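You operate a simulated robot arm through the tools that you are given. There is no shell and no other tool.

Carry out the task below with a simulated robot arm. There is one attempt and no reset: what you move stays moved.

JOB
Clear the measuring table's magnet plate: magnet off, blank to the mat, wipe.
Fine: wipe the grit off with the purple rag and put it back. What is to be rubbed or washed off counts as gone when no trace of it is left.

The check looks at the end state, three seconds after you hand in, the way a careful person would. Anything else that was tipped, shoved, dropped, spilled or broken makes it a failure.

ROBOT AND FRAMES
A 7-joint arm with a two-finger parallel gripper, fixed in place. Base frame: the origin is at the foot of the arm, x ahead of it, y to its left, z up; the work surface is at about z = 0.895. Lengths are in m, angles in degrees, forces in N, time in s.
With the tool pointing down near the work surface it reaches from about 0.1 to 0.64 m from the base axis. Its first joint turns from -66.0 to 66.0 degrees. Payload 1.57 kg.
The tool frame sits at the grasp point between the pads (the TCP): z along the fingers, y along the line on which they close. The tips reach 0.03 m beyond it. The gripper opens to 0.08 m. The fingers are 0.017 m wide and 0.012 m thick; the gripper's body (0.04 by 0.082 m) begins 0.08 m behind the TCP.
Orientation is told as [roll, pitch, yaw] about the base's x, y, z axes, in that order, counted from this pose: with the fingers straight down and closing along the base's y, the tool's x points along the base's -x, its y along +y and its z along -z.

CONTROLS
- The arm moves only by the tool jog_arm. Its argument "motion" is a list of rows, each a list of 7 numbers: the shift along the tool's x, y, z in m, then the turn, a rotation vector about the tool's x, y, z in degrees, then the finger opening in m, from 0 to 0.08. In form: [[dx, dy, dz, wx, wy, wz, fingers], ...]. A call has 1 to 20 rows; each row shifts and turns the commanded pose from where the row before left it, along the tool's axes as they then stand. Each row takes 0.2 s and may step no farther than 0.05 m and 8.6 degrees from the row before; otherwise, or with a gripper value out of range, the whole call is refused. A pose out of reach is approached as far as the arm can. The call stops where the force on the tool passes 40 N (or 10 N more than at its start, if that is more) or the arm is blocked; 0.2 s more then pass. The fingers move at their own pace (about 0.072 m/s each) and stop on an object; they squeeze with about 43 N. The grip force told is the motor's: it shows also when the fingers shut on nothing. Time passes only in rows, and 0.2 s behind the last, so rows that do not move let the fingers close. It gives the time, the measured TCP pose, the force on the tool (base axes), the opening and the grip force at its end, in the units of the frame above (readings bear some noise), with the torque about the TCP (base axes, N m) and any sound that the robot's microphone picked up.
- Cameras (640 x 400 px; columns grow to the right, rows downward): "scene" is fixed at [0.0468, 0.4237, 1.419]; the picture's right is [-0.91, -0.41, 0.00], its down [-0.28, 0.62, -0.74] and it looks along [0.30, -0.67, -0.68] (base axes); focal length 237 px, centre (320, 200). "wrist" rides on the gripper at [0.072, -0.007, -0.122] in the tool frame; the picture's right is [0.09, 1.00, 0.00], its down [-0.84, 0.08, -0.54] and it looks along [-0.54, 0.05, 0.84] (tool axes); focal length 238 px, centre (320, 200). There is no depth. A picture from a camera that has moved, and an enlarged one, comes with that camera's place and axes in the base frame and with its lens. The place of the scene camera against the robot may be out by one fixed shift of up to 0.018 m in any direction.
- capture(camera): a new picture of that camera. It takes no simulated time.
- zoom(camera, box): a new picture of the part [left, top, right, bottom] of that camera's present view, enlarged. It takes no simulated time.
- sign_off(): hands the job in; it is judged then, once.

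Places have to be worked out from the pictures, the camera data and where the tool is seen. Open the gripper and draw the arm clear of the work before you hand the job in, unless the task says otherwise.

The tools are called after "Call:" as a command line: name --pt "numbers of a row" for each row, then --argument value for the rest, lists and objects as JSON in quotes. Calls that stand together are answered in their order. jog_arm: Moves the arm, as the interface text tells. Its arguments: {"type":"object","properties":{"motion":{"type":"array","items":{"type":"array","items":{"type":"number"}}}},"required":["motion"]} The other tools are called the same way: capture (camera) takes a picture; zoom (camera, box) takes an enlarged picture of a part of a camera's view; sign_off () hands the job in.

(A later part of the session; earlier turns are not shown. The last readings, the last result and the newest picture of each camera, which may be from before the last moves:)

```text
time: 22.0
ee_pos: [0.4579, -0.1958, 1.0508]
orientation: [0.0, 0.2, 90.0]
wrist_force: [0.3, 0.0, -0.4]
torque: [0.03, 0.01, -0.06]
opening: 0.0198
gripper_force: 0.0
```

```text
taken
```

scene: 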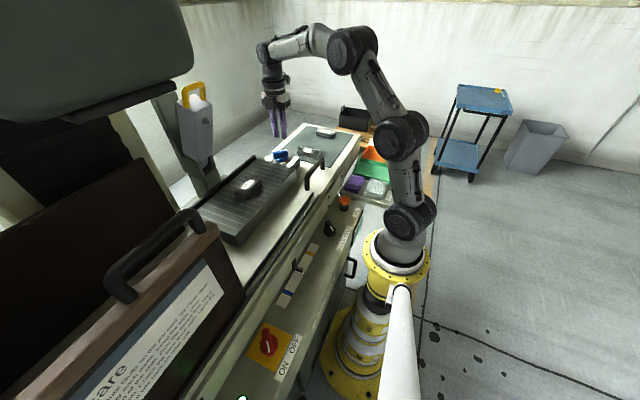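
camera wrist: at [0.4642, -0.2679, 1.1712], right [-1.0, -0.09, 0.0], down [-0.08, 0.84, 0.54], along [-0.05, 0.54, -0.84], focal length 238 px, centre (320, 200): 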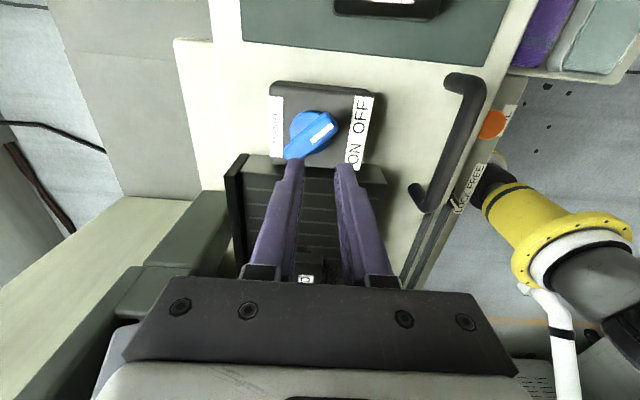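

The blank slipped out (fingers at 20 mm, no weight). It's still on the plate; I look closely at where it lies.

Call:
zoom --camera "scene" --box '[190, 140, 310, 240]'

Call:
zoom --camera "scene" --box '[220, 160, 270, 210]'

Call:
zoom --camera "wrist" --box '[230, 60, 410, 290]'

```text
4.00 times, centred on (250, 190) of scene
camera zoom: at [0.0468, 0.4237, 1.419], right [-0.91, -0.41, 0.0], down [-0.28, 0.62, -0.74], along [0.3, -0.67, -0.68], focal length 947 px, centre (600, 240)
```

zoom: 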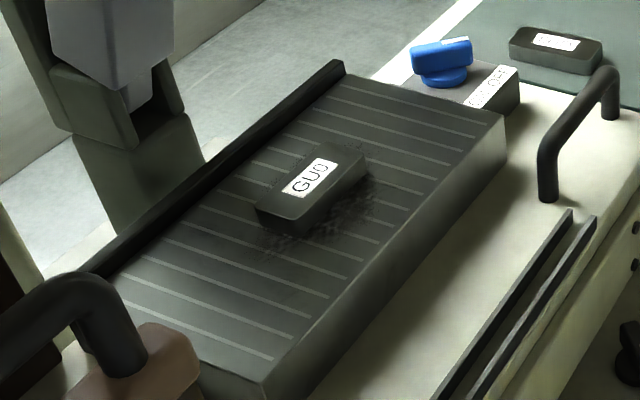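

```text
8.00 times, centred on (245, 185) of scene
camera zoom: at [0.0468, 0.4237, 1.419], right [-0.91, -0.41, 0.0], down [-0.28, 0.62, -0.74], along [0.3, -0.67, -0.68], focal length 1894 px, centre (920, 320)
```

zoom: 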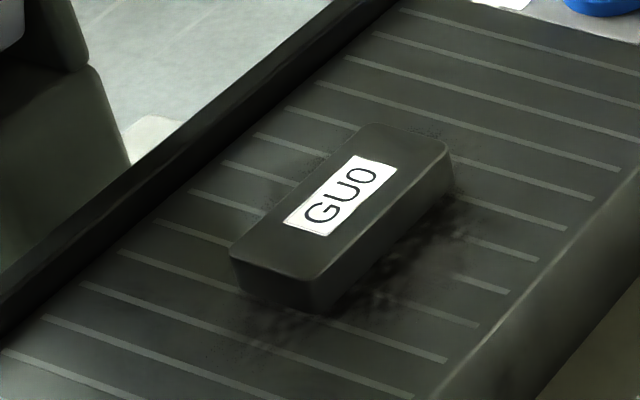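

```text
1.74 times, centred on (320, 175) of wrist
camera zoom: at [0.4642, -0.2679, 1.1712], right [-1.0, -0.09, 0.0], down [-0.08, 0.84, 0.54], along [-0.05, 0.54, -0.84], focal length 414 px, centre (320, 244)
```

zoom: 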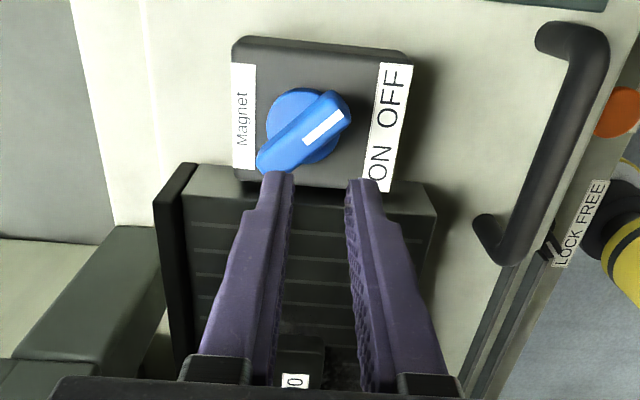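

The blank dropped back in place on the plate (moved only ~3 mm, flat). The grip was too shallow and the lift too quick; I return with the same tilt, will grip deeper and lift slowly.

Call:
jog_arm --pt "0 0 0 0 -7.5 0 0.04" --pt "0 0 0 0 -7.5 0 0.06" --pt "-0.0364 -0.0003 0.0139 0 0 0 0.08" --pt "-0.0364 -0.0003 0.0139 0 0 0 0.08" --pt "-0.0364 -0.0003 0.0139 0 0 0 0.08" --pt "-0.0364 -0.0003 0.0139 0 0 0 0.08" --pt "-0.0364 -0.0003 0.0139 0 0 0 0.08" --pt "0 0 0 0 0 0 0.08"

Call:
capture --camera "wrist"

```text
time: 23.8
ee_pos: [0.4613, -0.0017, 1.0297]
orientation: [0.0, -15.0, 90.0]
wrist_force: [-0.3, -0.3, 0.5]
torque: [0.01, 0.0, -0.02]
opening: 0.0801
gripper_force: 0.0
```

```text
taken
camera wrist: at [0.4661, -0.1035, 1.1275], right [-1.0, -0.09, -0.02], down [-0.08, 0.67, 0.74], along [-0.05, 0.74, -0.67], focal length 238 px, centre (320, 200)
```

wrist: 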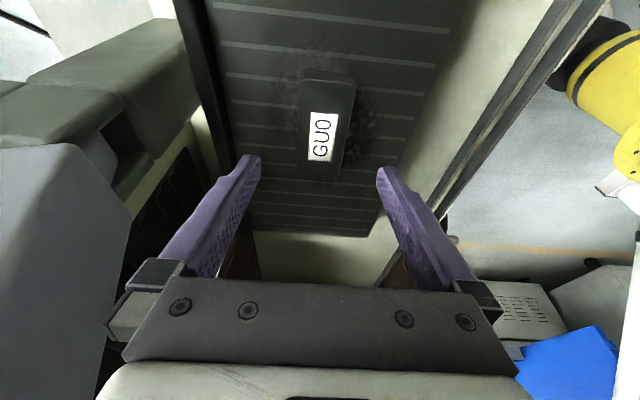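

Same position as before. I descend to the earlier depth, then on by 2 mm steps, looking for plate contact.

Call:
jog_arm --pt "0.0052 0 0.0193 0 0 0 0.08" --pt "0.0039 0 0.0145 0 0 0 0.08" --pt "0.0026 0 0.0097 0 0 0 0.08" --pt "0.0012 0 0.0048 0 0 0 0.08" --pt "0.0005 0 0.0019 0 0 0 0.08" --pt "0.0005 0 0.0019 0 0 0 0.08" --pt "0 0 0 0 0 0 0.08"

Call:
zoom --camera "scene" --box '[220, 160, 270, 200]'

```text
time: 25.4
ee_pos: [0.4595, -0.002, 0.9755]
orientation: [0.0, -15.1, 90.0]
wrist_force: [-0.7, 0.2, 2.9]
torque: [-0.01, 0.18, 0.0]
opening: 0.08
gripper_force: 0.0
```

```text
10.00 times, centred on (245, 180) of scene
camera zoom: at [0.0468, 0.4237, 1.419], right [-0.91, -0.41, 0.0], down [-0.28, 0.62, -0.74], along [0.3, -0.67, -0.68], focal length 2368 px, centre (1070, 400)
```

zoom: 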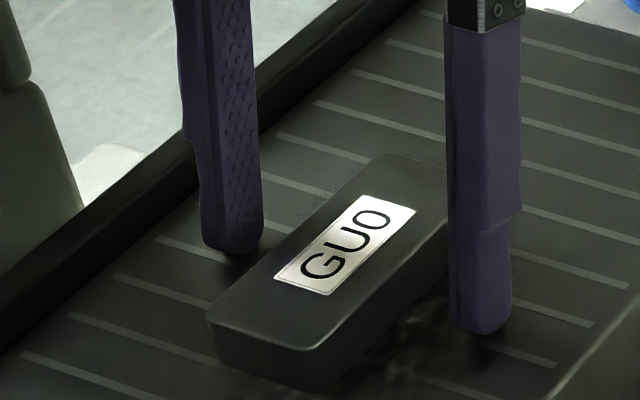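

Plate contact at TCP z≈0.9755 (3 N), so this is the full depth. I raise 1 mm, close, and lift slowly this time.

Call:
jog_arm --pt "-0.0003 0 -0.001 0 0 0 0.07" --pt "0 0 0 0 0 0 0.05" --pt "0 0 0 0 0 0 0.03" --pt "0 0 0 0 0 0 0.0" --pt "0 0 0 0 0 0 0.0" --pt "0 0 0 0 0 0 0.0" --pt "-0.0005 0 -0.0019 0 0 0 0.0" --pt "-0.0005 0 -0.0019 0 0 0 0.0" --pt "-0.0005 0 -0.0019 0 0 0 0.0" --pt "0 0 0 0 0 0 0.0"

Call:
zoom --camera "scene" --box '[220, 160, 270, 200]'

Call:
zoom --camera "wrist" --box '[220, 80, 420, 260]'

```text
time: 27.6
ee_pos: [0.4596, -0.0015, 0.9833]
orientation: [0.0, -14.9, 90.0]
wrist_force: [-0.3, -0.7, -4.1]
torque: [-0.06, 0.01, -0.01]
opening: 0.0393
gripper_force: 43.4
```

```text
10.00 times, centred on (245, 180) of scene
camera zoom: at [0.0469, 0.4237, 1.419], right [-0.91, -0.41, 0.0], down [-0.28, 0.62, -0.74], along [0.3, -0.67, -0.68], focal length 2368 px, centre (1070, 400)
```

zoom: 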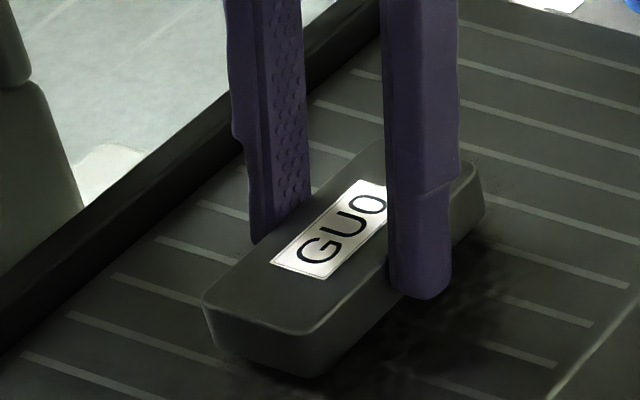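

```text
2.22 times, centred on (320, 170) of wrist
camera zoom: at [0.4656, -0.1028, 1.0814], right [-1.0, -0.09, -0.02], down [-0.08, 0.67, 0.74], along [-0.05, 0.74, -0.67], focal length 530 px, centre (320, 267)
```

zoom: 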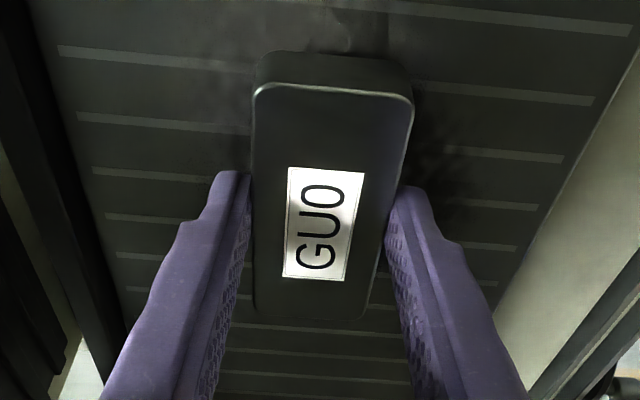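

Held again, 7 mm up with 4 N load. I lift slowly by 5 mm rows and check for slipping.

Call:
jog_arm --pt "0 0 0 0 0 0 0.0" --pt "0 0 0 0 0 0 0.0" --pt "-0.0012 0 -0.0048 0 0 0 0.0" --pt "0 0 0 0 0 0 0.0"

Call:
zoom --camera "wrist" --box '[220, 80, 420, 260]'

Call:
zoom --camera "scene" --box '[220, 160, 270, 200]'

```text
time: 28.6
ee_pos: [0.4612, -0.0007, 0.9873]
orientation: [0.0, -14.9, 90.1]
wrist_force: [-0.7, 0.5, -4.1]
torque: [-0.04, -0.01, 0.01]
opening: 0.0396
gripper_force: 43.2
```

```text
2.22 times, centred on (320, 170) of wrist
camera zoom: at [0.4657, -0.1025, 1.086], right [-1.0, -0.09, -0.02], down [-0.08, 0.67, 0.74], along [-0.05, 0.74, -0.67], focal length 530 px, centre (320, 267)
```

zoom: 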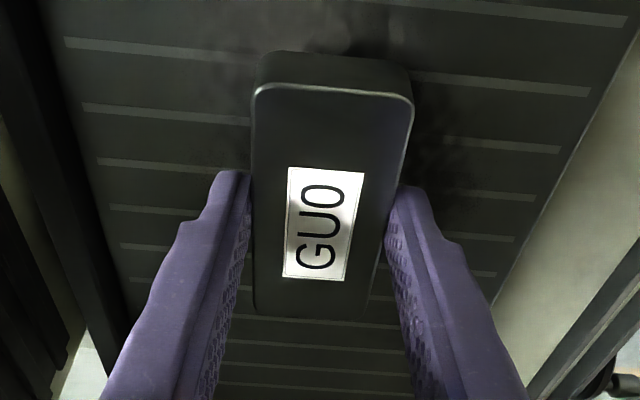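

```text
10.00 times, centred on (245, 180) of scene
camera zoom: at [0.0469, 0.4237, 1.419], right [-0.91, -0.41, 0.0], down [-0.28, 0.62, -0.74], along [0.3, -0.67, -0.68], focal length 2368 px, centre (1070, 400)
```

zoom: 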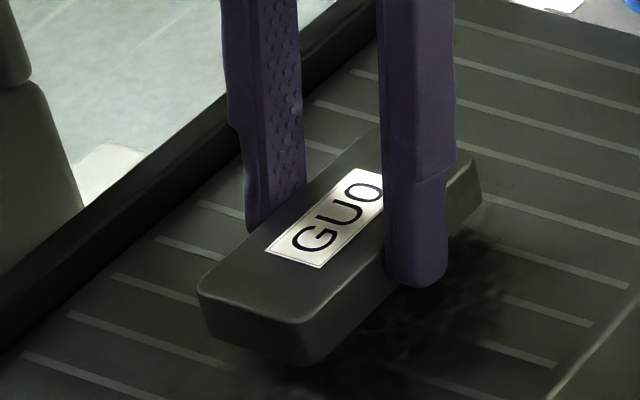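

No creep: the blank is static in the fingers. So I go gently: short rows up to 8 mm, then check.

Call:
jog_arm --pt "-0.0008 0 -0.0029 0 0 0 0.0" --pt "-0.0013 0 -0.0048 0 0 0 0.0" --pt "-0.0016 0 -0.0058 0 0 0 0.0" --pt "-0.0016 0 -0.0058 0 0 0 0.0" --pt "-0.0016 0 -0.0058 0 0 0 0.0" --pt "-0.0013 0 -0.0048 0 0 0 0.0" --pt "-0.0008 0 -0.0029 0 0 0 0.0" --pt "0 0 0 0 0 0 0.0"

Call:
zoom --camera "wrist" --box '[220, 80, 420, 260]'

```text
time: 30.4
ee_pos: [0.4606, -0.0018, 1.0211]
orientation: [0.1, -14.9, 90.0]
wrist_force: [0.5, 0.0, -6.2]
torque: [-0.01, 0.0, -0.02]
opening: 0.0398
gripper_force: 43.0
```

```text
2.22 times, centred on (320, 170) of wrist
camera zoom: at [0.4661, -0.1027, 1.1202], right [-1.0, -0.09, -0.02], down [-0.08, 0.67, 0.74], along [-0.05, 0.74, -0.67], focal length 530 px, centre (320, 267)
```

zoom: 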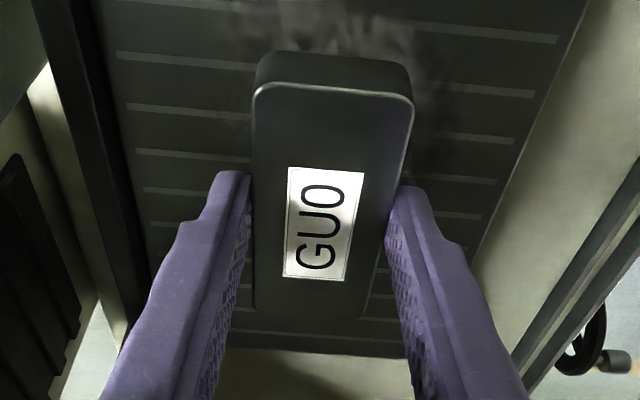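

Still perfectly held. I now carry it slowly toward −y with gentle ramps.

Call:
jog_arm --pt "0.0044 0 -0.0017 0 0 0 0.0" --pt "0.0077 0 -0.003 0 0 0 0.0" --pt "0.011 0 -0.0042 0 0 0 0.0" --pt "0.011 0 -0.0042 0 0 0 0.0" --pt "0.011 0 -0.0042 0 0 0 0.0" --pt "0.011 0 -0.0042 0 0 0 0.0" --pt "0.011 0 -0.0042 0 0 0 0.0" --pt "0.011 0 -0.0042 0 0 0 0.0" --pt "0.011 0 -0.0042 0 0 0 0.0" --pt "0.011 0 -0.0042 0 0 0 0.0" --pt "0.011 0 -0.0042 0 0 0 0.0" --pt "0.011 0 -0.0042 0 0 0 0.0" --pt "0.011 0 -0.0042 0 0 0 0.0" --pt "0.011 0 -0.0042 0 0 0 0.0" --pt "0.011 0 -0.0042 0 0 0 0.0" --pt "0.011 0 -0.0042 0 0 0 0.0" --pt "0.0077 0 -0.003 0 0 0 0.0" --pt "0.0044 0 -0.0017 0 0 0 0.0" --pt "0 0 0 0 0 0 0.0"

Call:
capture --camera "wrist"

```text
time: 34.4
ee_pos: [0.4606, -0.1912, 1.0415]
orientation: [0.1, -15.0, 90.0]
wrist_force: [-0.5, 0.1, -5.5]
torque: [0.0, -0.01, -0.01]
opening: 0.0395
gripper_force: 43.0
```

```text
taken
camera wrist: at [0.4656, -0.2926, 1.1401], right [-1.0, -0.09, -0.02], down [-0.08, 0.67, 0.74], along [-0.05, 0.74, -0.67], focal length 238 px, centre (320, 200)
```

wrist: 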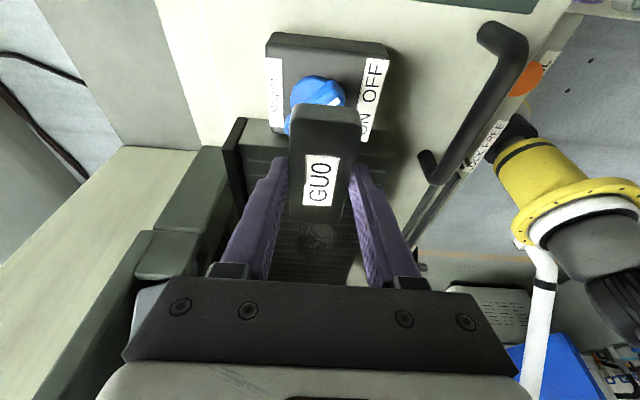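

Held well and level. I now turn it 90° about the vertical (keeping the tilt so the blank stays level) in 6° rows.

Call:
jog_arm --pt "0 0 0 0.776 0 2.898 0.0" --pt "0 0 0 1.553 0 5.796 0.0" --pt "0 0 0 1.553 0 5.796 0.0" --pt "0 0 0 1.553 0 5.796 0.0" --pt "0 0 0 1.553 0 5.796 0.0" --pt "0 0 0 1.553 0 5.796 0.0" --pt "0 0 0 1.553 0 5.796 0.0" --pt "0 0 0 1.553 0 5.796 0.0" --pt "0 0 0 1.553 0 5.796 0.0" --pt "0 0 0 1.553 0 5.796 0.0" --pt "0 0 0 1.553 0 5.796 0.0" --pt "0 0 0 1.553 0 5.796 0.0" --pt "0 0 0 1.553 0 5.796 0.0" --pt "0 0 0 1.553 0 5.796 0.0" --pt "0 0 0 1.553 0 5.796 0.0" --pt "0 0 0 0.776 0 2.898 0.0" --pt "0 0 0 0 0 0 0.0"

Call:
capture --camera "wrist"

Call:
zoom --camera "scene" --box '[230, 90, 350, 190]'

```text
time: 38.0
ee_pos: [0.4606, -0.1909, 1.0415]
orientation: [0.1, -14.9, -0.1]
wrist_force: [0.1, 0.1, -4.3]
torque: [-0.01, 0.03, -0.04]
opening: 0.0395
gripper_force: 43.0
```

```text
taken
camera wrist: at [0.3586, -0.1979, 1.1402], right [-0.09, 1.0, -0.02], down [0.67, 0.08, 0.74], along [0.74, 0.05, -0.67], focal length 238 px, centre (320, 200)
```

wrist: 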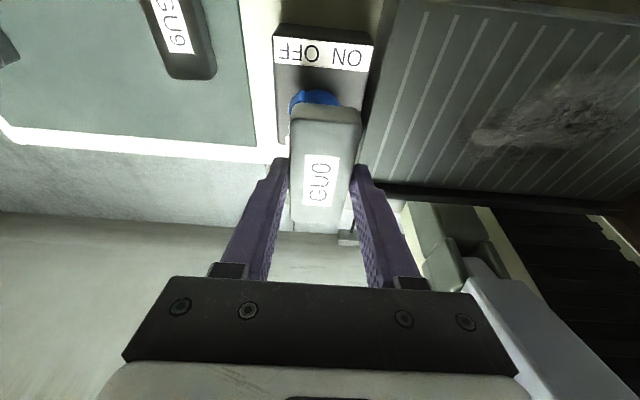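

```text
4.00 times, centred on (290, 140) of scene
camera zoom: at [0.0469, 0.4237, 1.419], right [-0.91, -0.41, 0.0], down [-0.28, 0.62, -0.74], along [0.3, -0.67, -0.68], focal length 947 px, centre (440, 440)
```

zoom: 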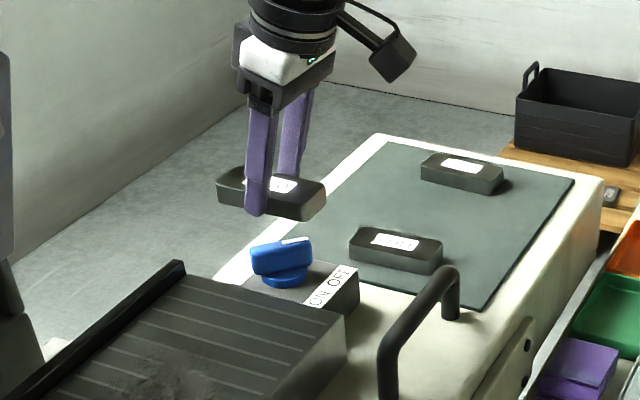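

Blank level and secure. GU9 ≈(0.413,−0.317) and GU7 ≈(0.42,−0.497) leave free mat between them at y≈−0.406; I carry the blank above that spot slowly.

Call:
jog_arm --pt "0.0012 -0.0047 -0.0003 0 0 0 0.0" --pt "0.0022 -0.0083 -0.0006 0 0 0 0.0" --pt "0.0031 -0.0118 -0.0008 0 0 0 0.0" --pt "0.0031 -0.0118 -0.0008 0 0 0 0.0" --pt "0.0031 -0.0118 -0.0008 0 0 0 0.0" --pt "0.0031 -0.0118 -0.0008 0 0 0 0.0" --pt "0.0031 -0.0118 -0.0008 0 0 0 0.0" --pt "0.0031 -0.0118 -0.0008 0 0 0 0.0" --pt "0.0031 -0.0118 -0.0008 0 0 0 0.0" --pt "0.0031 -0.0118 -0.0008 0 0 0 0.0" --pt "0.0031 -0.0118 -0.0008 0 0 0 0.0" --pt "0.0031 -0.0118 -0.0008 0 0 0 0.0" --pt "0.0031 -0.0118 -0.0008 0 0 0 0.0" --pt "0.0031 -0.0118 -0.0008 0 0 0 0.0" --pt "0.0031 -0.0118 -0.0008 0 0 0 0.0" --pt "0.0031 -0.0118 -0.0008 0 0 0 0.0" --pt "0.0031 -0.0118 -0.0008 0 0 0 0.0" --pt "0.0031 -0.0118 -0.0008 0 0 0 0.0" --pt "0.0022 -0.0083 -0.0006 0 0 0 0.0" --pt "0.0012 -0.0047 -0.0003 0 0 0 0.0"

Call:
capture --camera "wrist"

Call:
zoom --camera "scene" --box '[260, 80, 380, 180]'

```text
time: 42.2
ee_pos: [0.403, -0.405, 1.0402]
orientation: [-0.1, -14.9, -0.1]
wrist_force: [-0.2, 0.4, -4.6]
torque: [0.01, 0.03, -0.03]
opening: 0.0396
gripper_force: 43.4
```

```text
taken
camera wrist: at [0.3012, -0.4123, 1.1391], right [-0.09, 1.0, -0.02], down [0.67, 0.08, 0.74], along [0.74, 0.05, -0.67], focal length 238 px, centre (320, 200)
```

wrist: 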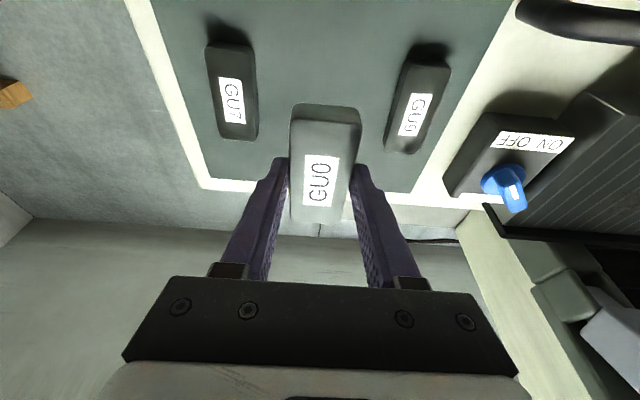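

```text
4.00 times, centred on (320, 130) of scene
camera zoom: at [0.0469, 0.4237, 1.419], right [-0.91, -0.41, 0.0], down [-0.28, 0.62, -0.74], along [0.3, -0.67, -0.68], focal length 947 px, centre (320, 480)
```

zoom: 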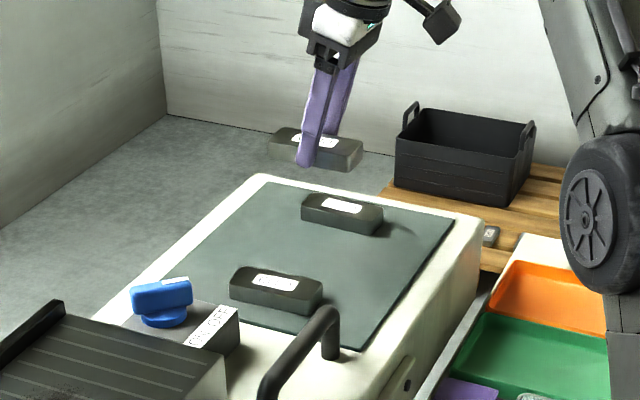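

The spot is clear between GU9 and GU7. I descend straight, slowly, to about 1.5 cm above the mat.

Call:
jog_arm --pt "0.0013 0 0.0048 0 0 0 0.0" --pt "0.0026 0 0.0097 0 0 0 0.0" --pt "0.0031 0 0.0116 0 0 0 0.0" --pt "0.0031 0 0.0116 0 0 0 0.0" --pt "0.0031 0 0.0116 0 0 0 0.0" --pt "0.0031 0 0.0116 0 0 0 0.0" --pt "0.0026 0 0.0097 0 0 0 0.0" --pt "0.0026 0 0.0097 0 0 0 0.0" --pt "0.0013 0 0.0048 0 0 0 0.0" --pt "0.0013 0 0.0048 0 0 0 0.0" --pt "0 0 0 0 0 0 0.0"

Call:
capture --camera "wrist"

Call:
zoom --camera "scene" --box '[280, 100, 380, 180]'

```text
time: 44.6
ee_pos: [0.4022, -0.4061, 0.9475]
orientation: [0.2, -14.8, -0.2]
wrist_force: [-0.6, -0.2, -4.1]
torque: [-0.02, 0.01, 0.02]
opening: 0.0394
gripper_force: 43.2
```

```text
taken
camera wrist: at [0.2998, -0.4127, 1.0466], right [-0.09, 1.0, -0.02], down [0.67, 0.08, 0.74], along [0.74, 0.05, -0.67], focal length 238 px, centre (320, 200)
```

wrist: 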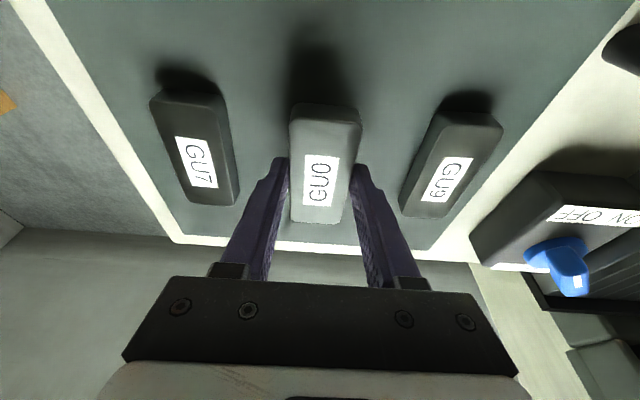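

```text
5.00 times, centred on (330, 140) of scene
camera zoom: at [0.0469, 0.4237, 1.419], right [-0.91, -0.41, 0.0], down [-0.28, 0.62, -0.74], along [0.3, -0.67, -0.68], focal length 1184 px, centre (270, 500)
```

zoom: 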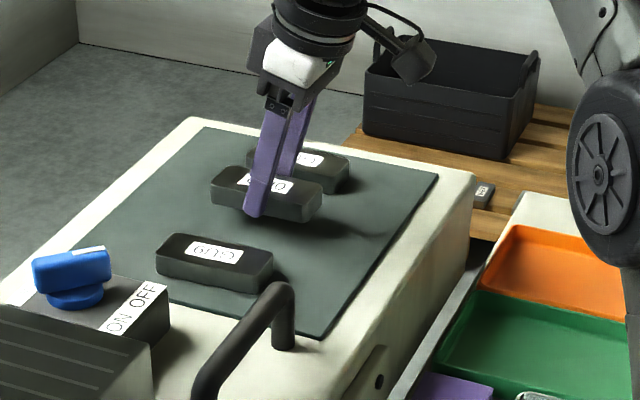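

Well placed over the mat. I lower in 3 mm rows and watch for the weight coming off.

Call:
jog_arm --pt "0.0008 0 0.0029 0 0 0 0.0" --pt "0.0008 0 0.0029 0 0 0 0.0" --pt "0.0008 0 0.0029 0 0 0 0.0" --pt "0 0 0 0 0 0 0.0"

Call:
zoom --camera "scene" --box '[300, 110, 360, 160]'

```text
time: 45.6
ee_pos: [0.4017, -0.4058, 0.9377]
orientation: [0.1, -15.0, -0.2]
wrist_force: [-0.4, 0.3, -5.5]
torque: [0.0, 0.01, -0.02]
opening: 0.0397
gripper_force: 42.9
```

```text
8.00 times, centred on (330, 135) of scene
camera zoom: at [0.0469, 0.4237, 1.419], right [-0.91, -0.41, 0.0], down [-0.28, 0.62, -0.74], along [0.3, -0.67, -0.68], focal length 1894 px, centre (240, 720)
```

zoom: 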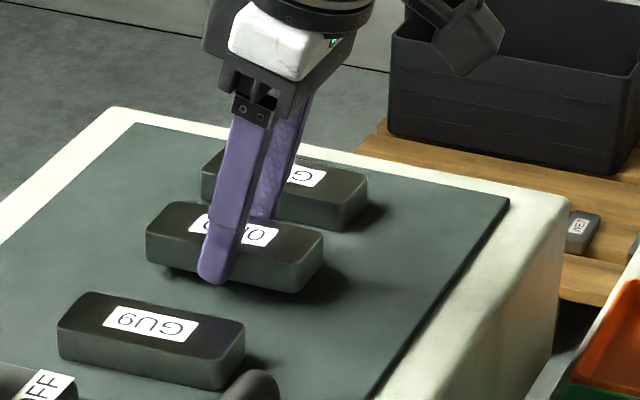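

Not yet touching (weight still carried). I continue in 2 mm rows.

Call:
jog_arm --pt "0.0005 0 0.0019 0 0 0 0.0" --pt "0.0005 0 0.0019 0 0 0 0.0" --pt "0.0005 0 0.0019 0 0 0 0.0" --pt "0 0 0 0 0 0 0.0"

```text
time: 46.6
ee_pos: [0.4014, -0.4073, 0.9324]
orientation: [0.1, -14.9, -0.2]
wrist_force: [0.3, 0.2, -5.0]
torque: [0.02, 0.05, 0.02]
opening: 0.0396
gripper_force: 42.4
```

Still hanging at z=0.932; continuing down in 1.5–2 mm rows.

Call:
jog_arm --pt "0.0005 0 0.0019 0 0 0 0.0" --pt "0.0004 0 0.0014 0 0 0 0.0" --pt "0 0 0 0 0 0 0.0"

Call:
zoom --camera "scene" --box '[300, 110, 360, 160]'

```text
time: 47.4
ee_pos: [0.4018, -0.4072, 0.9308]
orientation: [-0.1, -15.2, -0.1]
wrist_force: [-1.4, 1.7, 6.9]
torque: [0.3, 0.51, -0.05]
opening: 0.0396
gripper_force: 43.3
```

```text
8.00 times, centred on (330, 135) of scene
camera zoom: at [0.0467, 0.4239, 1.4189], right [-0.91, -0.41, 0.0], down [-0.28, 0.62, -0.74], along [0.3, -0.67, -0.68], focal length 1894 px, centre (240, 720)
```

zoom: 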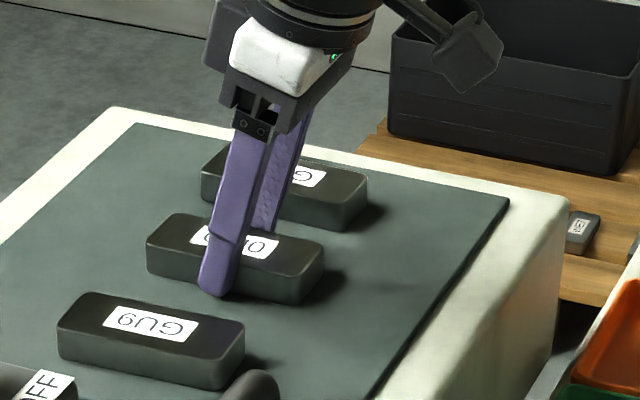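

Contact with the mat (net ≈12 N). I open to 0.06 and withdraw along the tool axis.

Call:
jog_arm --pt "0 0 0 0 0 0 0.045" --pt "0 0 0 0 0 0 0.06" --pt "0 0 0 0 0 0 0.06" --pt "0 0 -0.01 0 0 0 0.06" --pt "0 0 -0.03 0 0 0 0.06" --pt "0 0 -0.04 0 0 0 0.06" --pt "0 0 -0.04 0 0 0 0.06" --pt "0 0 0 0 0 0 0.06"

Call:
capture --camera "wrist"

Call:
zoom --camera "scene" --box '[260, 110, 380, 190]'

Call:
zoom --camera "scene" --box '[210, 150, 290, 220]'

```text
time: 49.2
ee_pos: [0.3713, -0.4065, 1.0454]
orientation: [0.0, -14.9, -0.1]
wrist_force: [0.1, -0.4, -0.1]
torque: [0.0, 0.0, -0.01]
opening: 0.0601
gripper_force: 0.0
```

```text
taken
camera wrist: at [0.2686, -0.4124, 1.1436], right [-0.09, 1.0, -0.02], down [0.67, 0.08, 0.74], along [0.74, 0.05, -0.67], focal length 238 px, centre (320, 200)
```

wrist: 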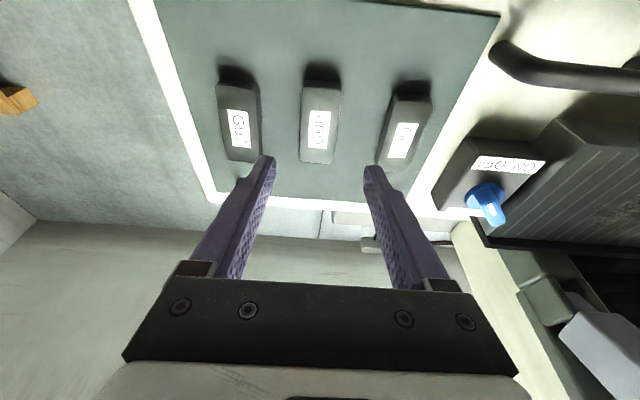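

```text
5.00 times, centred on (320, 150) of scene
camera zoom: at [0.0468, 0.4237, 1.419], right [-0.91, -0.41, 0.0], down [-0.28, 0.62, -0.74], along [0.3, -0.67, -0.68], focal length 1184 px, centre (320, 450)
```

zoom: 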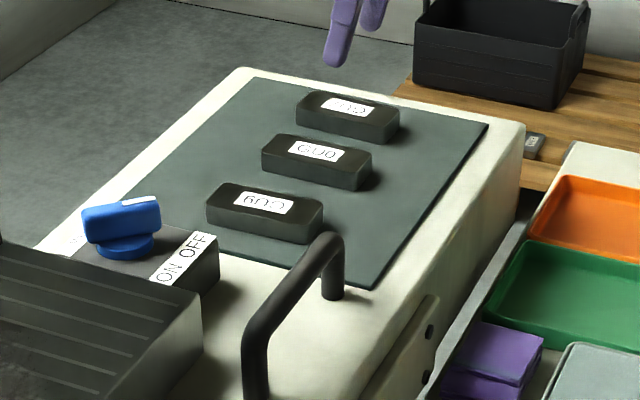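

```text
5.71 times, centred on (250, 185) of scene
camera zoom: at [0.0468, 0.4237, 1.419], right [-0.91, -0.41, 0.0], down [-0.28, 0.62, -0.74], along [0.3, -0.67, -0.68], focal length 1353 px, centre (720, 286)
```

zoom: 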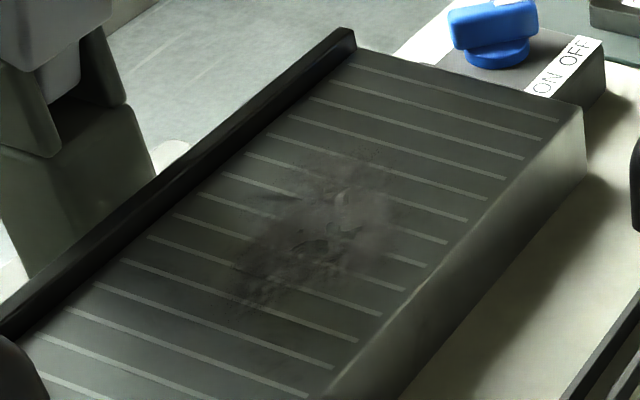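

GU0 lies flat on the mat between the others; the plate shows a grey grit patch. Next I undo the tilt and move above the rag tray for a look.

Call:
jog_arm --pt "0 0 -0.02 0 7.5 0 0.06" --pt "0 0 -0.02 0 7.4 0 0.06" --pt "0.0302 0.0192 -0.005 0 0 0 0.08" --pt "0.0302 0.0192 -0.005 0 0 0 0.08" --pt "0.0302 0.0192 -0.005 0 0 0 0.08" --pt "0.0302 0.0192 -0.005 0 0 0 0.08" --pt "0.0252 0.0192 -0.005 0 0 0 0.08" --pt "0 0 0 0 0 0 0.08"

Call:
capture --camera "wrist"

Call:
capture --camera "scene"

```text
time: 51.0
ee_pos: [0.2176, -0.3108, 1.1097]
orientation: [0.0, -0.1, 0.1]
wrist_force: [0.3, 0.3, 0.5]
torque: [0.0, 0.02, -0.04]
opening: 0.0802
gripper_force: 0.0
```

```text
taken
camera wrist: at [0.1443, -0.3172, 1.2313], right [-0.09, 1.0, 0.0], down [0.84, 0.08, 0.54], along [0.54, 0.05, -0.84], focal length 238 px, centre (320, 200)
```

wrist: 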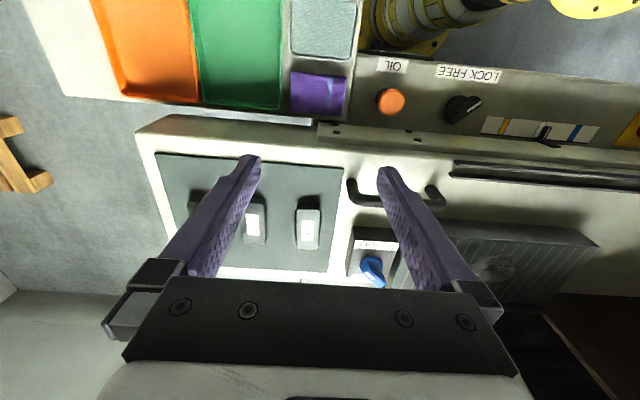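

```text
taken
```

scene: 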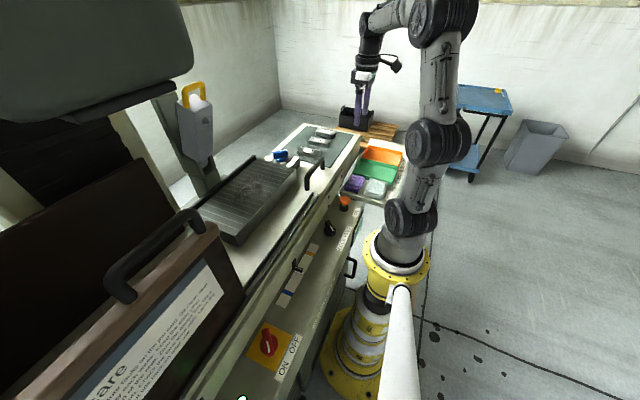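

The rag triangulates to ≈(0.206,−0.315, top≈0.818). I zoom in on it for its shape and surroundings.

Call:
zoom --camera "wrist" --box '[260, 50, 380, 140]'

Call:
zoom --camera "scene" --box '[335, 165, 395, 205]'

```text
4.44 times, centred on (320, 95) of wrist
camera zoom: at [0.1443, -0.3172, 1.2313], right [-0.09, 1.0, 0.0], down [0.84, 0.08, 0.54], along [0.54, 0.05, -0.84], focal length 1059 px, centre (320, 667)
```

zoom: 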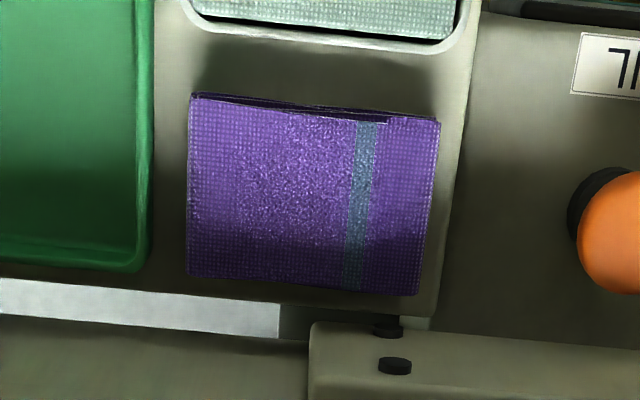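

```text
10.00 times, centred on (365, 185) of scene
camera zoom: at [0.0468, 0.4237, 1.419], right [-0.91, -0.41, 0.0], down [-0.28, 0.62, -0.74], along [0.3, -0.67, -0.68], focal length 2368 px, centre (-130, 350)
```

zoom: 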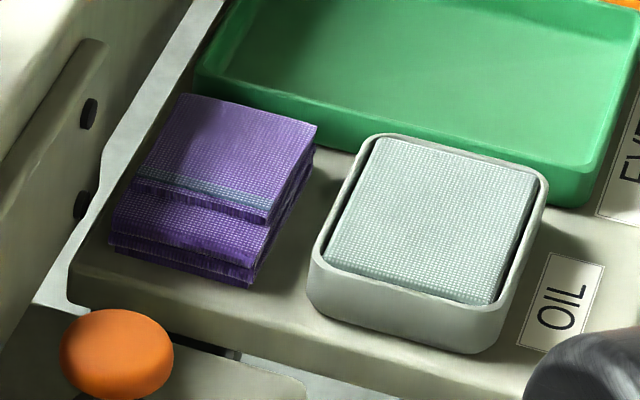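

The rag is ≈0.06 (x) × 0.083 (y), tight between the sponge box and the table's side. I turn to yaw −90 (closing across its 0.06 side) at height and look along the gap.

Call:
jog_arm --pt "0 0 0 0 0 8.2 0.08" --pt "0 0 0 0 0 8.2 0.08" --pt "0 0 0 0 0 8.2 0.08" --pt "0 0 0 0 0 8.2 0.08" --pt "0 0 0 0 0 8.2 0.08" --pt "0 0 0 0 0 8.2 0.08" --pt "0 0 0 0 0 8.2 0.08" --pt "0 0 0 0 0 8.2 0.08" --pt "0 0 0 0 0 8.2 0.08" --pt "0 0 0 0 0 8.2 0.08" --pt "0 0 0 0 0 8.0 0.08" --pt "0 0 0 0 0 0 0.08"

Call:
capture --camera "wrist"

Call:
capture --camera "scene"

```text
time: 53.6
ee_pos: [0.2169, -0.3099, 1.1094]
orientation: [0.1, 0.0, -90.2]
wrist_force: [0.3, 0.8, -0.1]
torque: [-0.02, -0.01, -0.02]
opening: 0.0799
gripper_force: 0.0
```

```text
taken
camera wrist: at [0.2092, -0.2382, 1.2309], right [1.0, 0.09, 0.0], down [0.07, -0.84, 0.54], along [0.05, -0.54, -0.84], focal length 238 px, centre (320, 200)
```

wrist: 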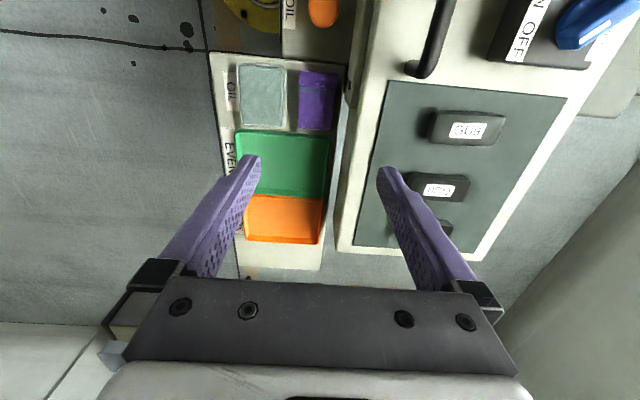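

```text
taken
```

scene: 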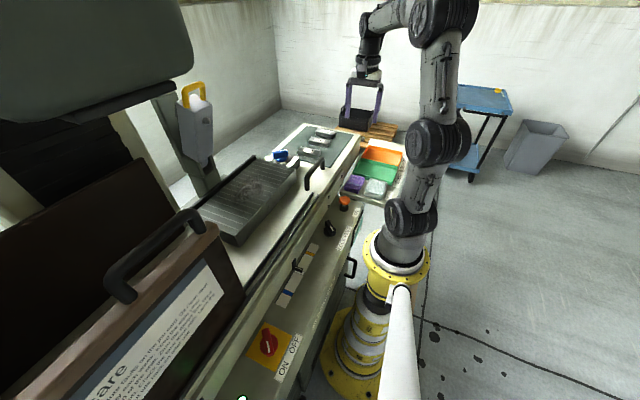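

Call:
zoom --camera "wrist" --box '[220, 50, 380, 150]'

Call:
zoom --camera "wrist" --box '[285, 55, 355, 145]'

```text
4.00 times, centred on (300, 100) of wrist
camera zoom: at [0.2092, -0.2382, 1.2309], right [1.0, 0.09, 0.0], down [0.07, -0.84, 0.54], along [0.05, -0.54, -0.84], focal length 953 px, centre (400, 600)
```

zoom: 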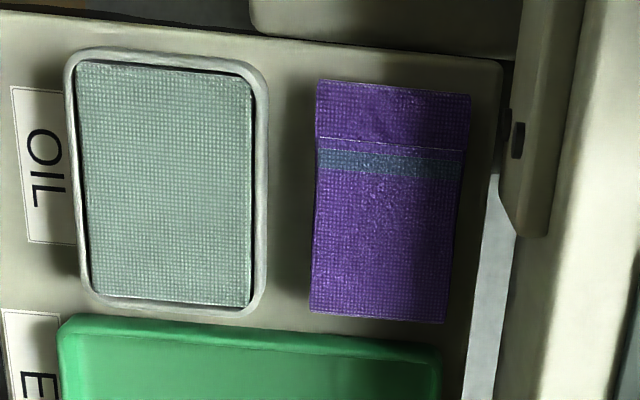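

```text
4.44 times, centred on (320, 100) of wrist
camera zoom: at [0.2092, -0.2382, 1.2309], right [1.0, 0.09, 0.0], down [0.07, -0.84, 0.54], along [0.05, -0.54, -0.84], focal length 1059 px, centre (320, 644)
```

zoom: 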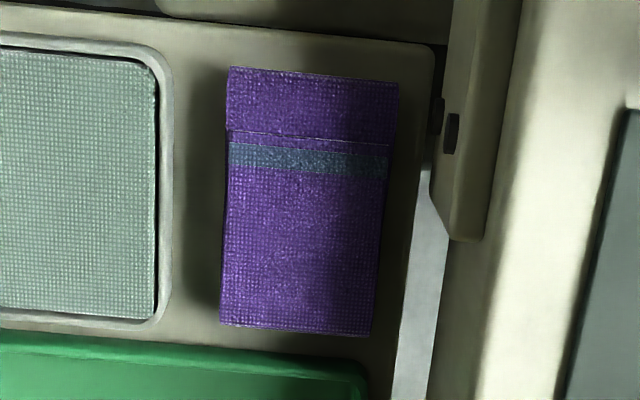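

The gap between rag (+x edge ≈0.241) and table edge (≈0.253) is only ~12 mm, so I'll lean the tool 10° (top toward −x) and use a narrowed opening. I tilt and go down to z≈0.95 to see it closely.

Call:
jog_arm --pt "0 0 0 -5 0 0 0.068" --pt "0 0 0 -5 0 0 0.068" --pt "-0.0038 -0.0096 0.0388 0 0 0 0.068" --pt "-0.0038 -0.0096 0.0388 0 0 0 0.068" --pt "-0.0038 -0.0096 0.0388 0 0 0 0.068" --pt "-0.0038 -0.0096 0.0388 0 0 0 0.068" --pt "0 0 0 0 0 0 0.068"

Call:
capture --camera "wrist"

Call:
zoom --camera "scene" --box '[320, 120, 400, 210]'

```text
time: 55.2
ee_pos: [0.2064, -0.3254, 0.9517]
orientation: [10.1, -0.1, -90.1]
wrist_force: [0.7, 0.5, 0.4]
torque: [-0.01, 0.0, -0.01]
opening: 0.0678
gripper_force: 0.1
```

```text
taken
camera wrist: at [0.1767, -0.2533, 1.0698], right [0.98, 0.09, 0.17], down [-0.02, -0.84, 0.55], along [0.2, -0.54, -0.82], focal length 238 px, centre (320, 200)
```

wrist: 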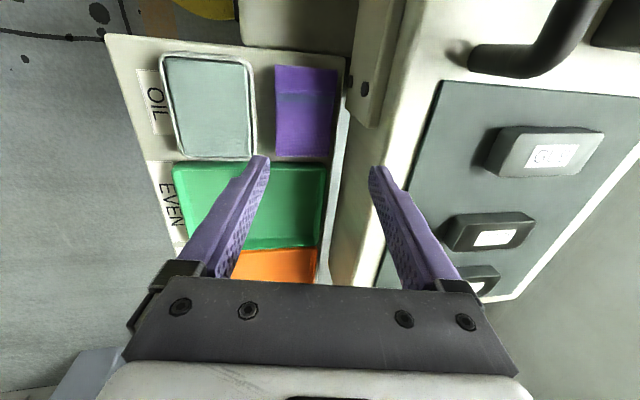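

```text
4.44 times, centred on (360, 165) of scene
camera zoom: at [0.0469, 0.4237, 1.419], right [-0.91, -0.41, 0.0], down [-0.28, 0.62, -0.74], along [0.3, -0.67, -0.68], focal length 1052 px, centre (142, 356)
```

zoom: 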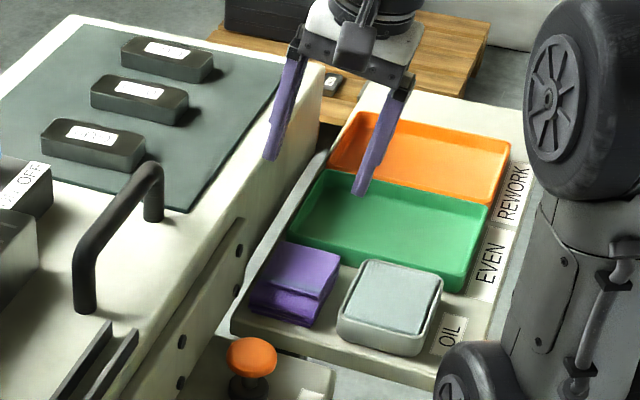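

Call:
zoom --camera "wrist" --box '[240, 50, 400, 170]'

```text
3.33 times, centred on (320, 110) of wrist
camera zoom: at [0.1767, -0.2533, 1.0698], right [0.98, 0.09, 0.17], down [-0.02, -0.84, 0.55], along [0.2, -0.54, -0.82], focal length 794 px, centre (320, 500)
```

zoom: 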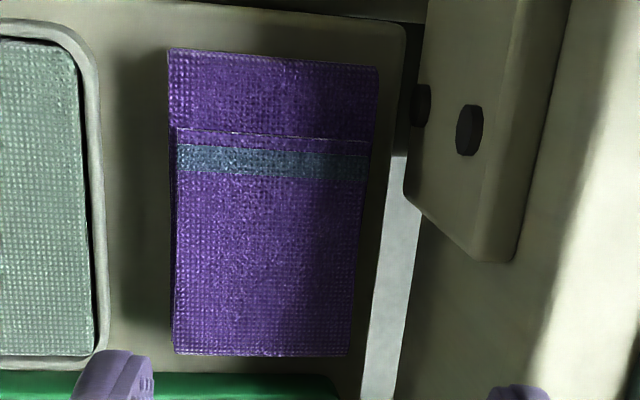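

The table wall is really at x≈0.265–0.27, so straddling works. I reduce the lean to 6°, centre on the rag at x≈0.213, y≈−0.327, and lower halfway to check.

Call:
jog_arm --pt "0 0 0 4 0 0 0.068" --pt "-0.0004 -0.0019 0.0266 0 0 0 0.068" --pt "-0.0004 -0.0019 0.0266 0 0 0 0.068" --pt "0 0 0 0 0 0 0.068"

Call:
capture --camera "wrist"

Call:
zoom --camera "scene" --box '[330, 130, 390, 205]'

```text
time: 56.2
ee_pos: [0.2071, -0.3263, 0.898]
orientation: [6.0, 0.1, -90.0]
wrist_force: [0.1, -1.0, 0.3]
torque: [-0.02, -0.02, -0.01]
opening: 0.0681
gripper_force: 0.1
```

```text
taken
camera wrist: at [0.1865, -0.2549, 1.0181], right [0.99, 0.09, 0.11], down [0.02, -0.84, 0.55], along [0.14, -0.54, -0.83], focal length 238 px, centre (320, 200)
```

wrist: 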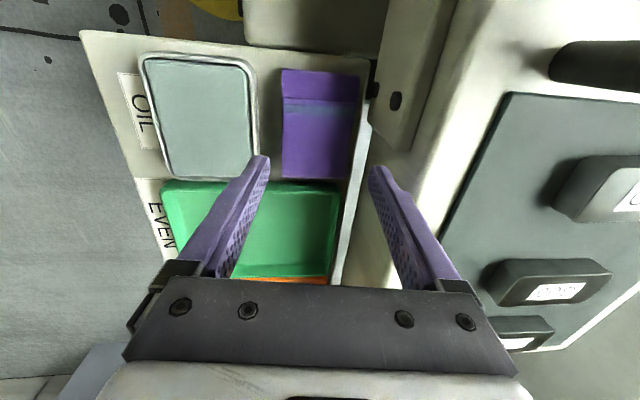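

```text
5.33 times, centred on (360, 168) of scene
camera zoom: at [0.0469, 0.4237, 1.419], right [-0.91, -0.41, 0.0], down [-0.28, 0.62, -0.74], along [0.3, -0.67, -0.68], focal length 1263 px, centre (107, 373)
```

zoom: 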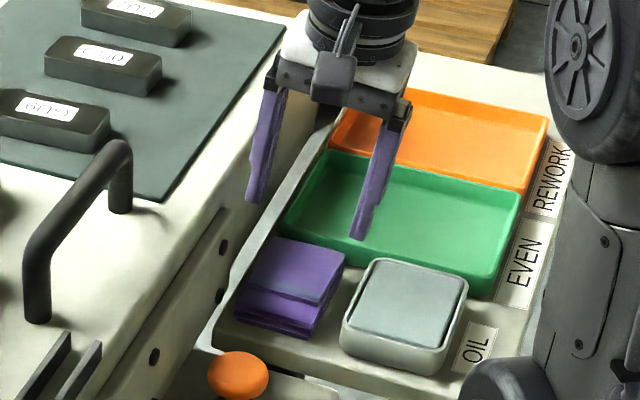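

Call:
zoom --camera "wrist" --box '[240, 60, 400, 200]'

```text
2.86 times, centred on (320, 130) of wrist
camera zoom: at [0.1865, -0.2549, 1.0181], right [0.99, 0.09, 0.11], down [0.02, -0.84, 0.55], along [0.14, -0.54, -0.83], focal length 681 px, centre (320, 400)
```

zoom: 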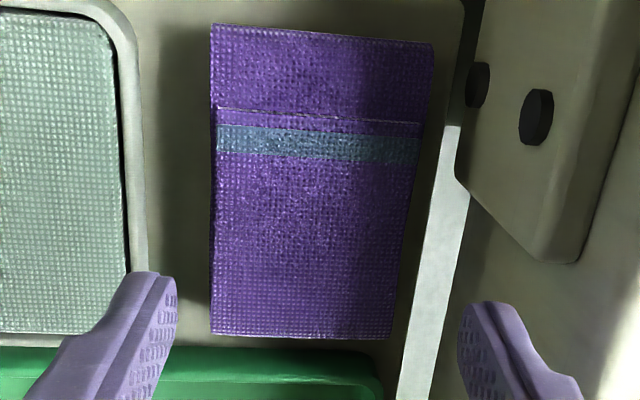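

Edges re-measured at x≈0.182–0.241, mid 0.211: good. I continue straight down to z≈0.845.

Call:
jog_arm --pt "0 -0.0022 0.0264 0 0 0 0.068" --pt "0 -0.0023 0.0264 0 0 0 0.068" --pt "0 0 0 0 0 0 0.068"

Call:
capture --camera "wrist"

Call:
zoom --camera "scene" --box '[330, 150, 390, 205]'

```text
time: 57.0
ee_pos: [0.2109, -0.3257, 0.8437]
orientation: [6.0, 0.1, -90.0]
wrist_force: [-0.4, 0.4, -1.5]
torque: [0.01, 0.03, 0.01]
opening: 0.0682
gripper_force: 0.1
```

```text
taken
camera wrist: at [0.1895, -0.2549, 0.963], right [0.99, 0.09, 0.11], down [0.02, -0.84, 0.55], along [0.14, -0.54, -0.83], focal length 238 px, centre (320, 200)
```

wrist: 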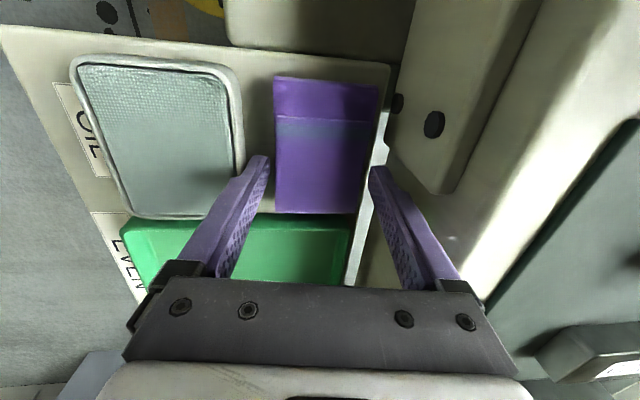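

```text
7.27 times, centred on (360, 178) of scene
camera zoom: at [0.0469, 0.4237, 1.419], right [-0.91, -0.41, 0.0], down [-0.28, 0.62, -0.74], along [0.3, -0.67, -0.68], focal length 1722 px, centre (29, 364)
```

zoom: 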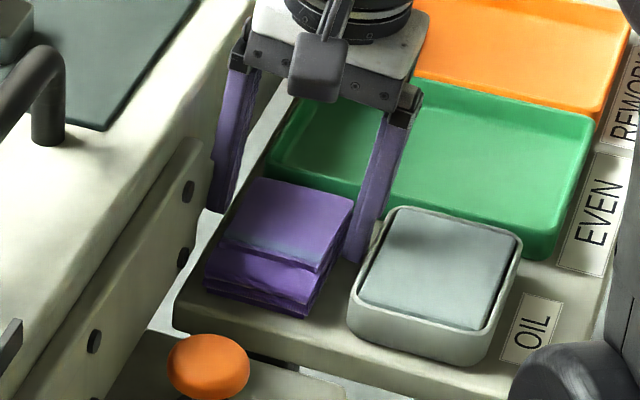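

The fingers straddle the rag, but the +x finger looks marginal over the edge; I zoom before going further.

Call:
zoom --camera "wrist" --box '[250, 120, 400, 220]'

Call:
zoom --camera "scene" --box '[345, 160, 385, 195]'

```text
4.00 times, centred on (325, 170) of wrist
camera zoom: at [0.1895, -0.2549, 0.963], right [0.99, 0.09, 0.11], down [0.02, -0.84, 0.55], along [0.14, -0.54, -0.83], focal length 953 px, centre (300, 320)
```

zoom: 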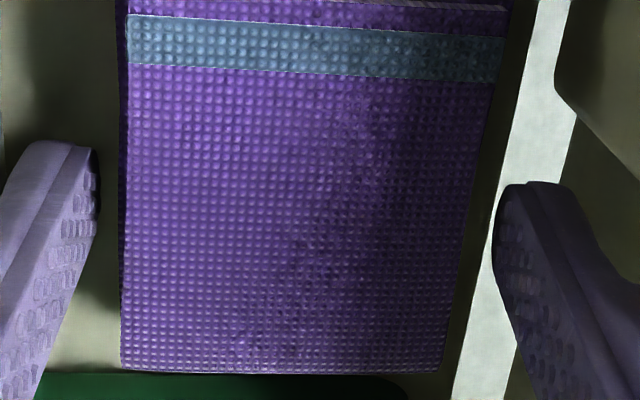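

```text
11.43 times, centred on (365, 178) of scene
camera zoom: at [0.0469, 0.4237, 1.419], right [-0.91, -0.41, 0.0], down [-0.28, 0.62, -0.74], along [0.3, -0.67, -0.68], focal length 2706 px, centre (-194, 457)
```

zoom: 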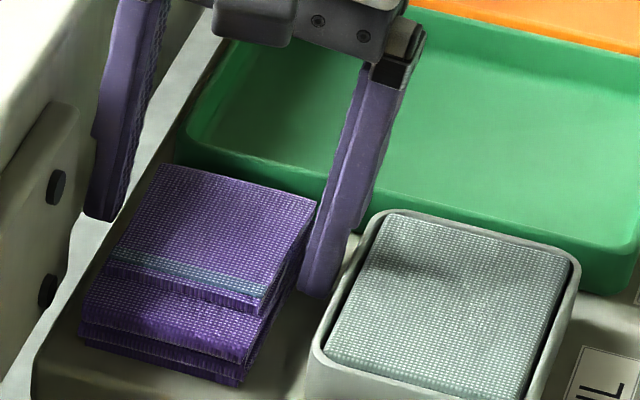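

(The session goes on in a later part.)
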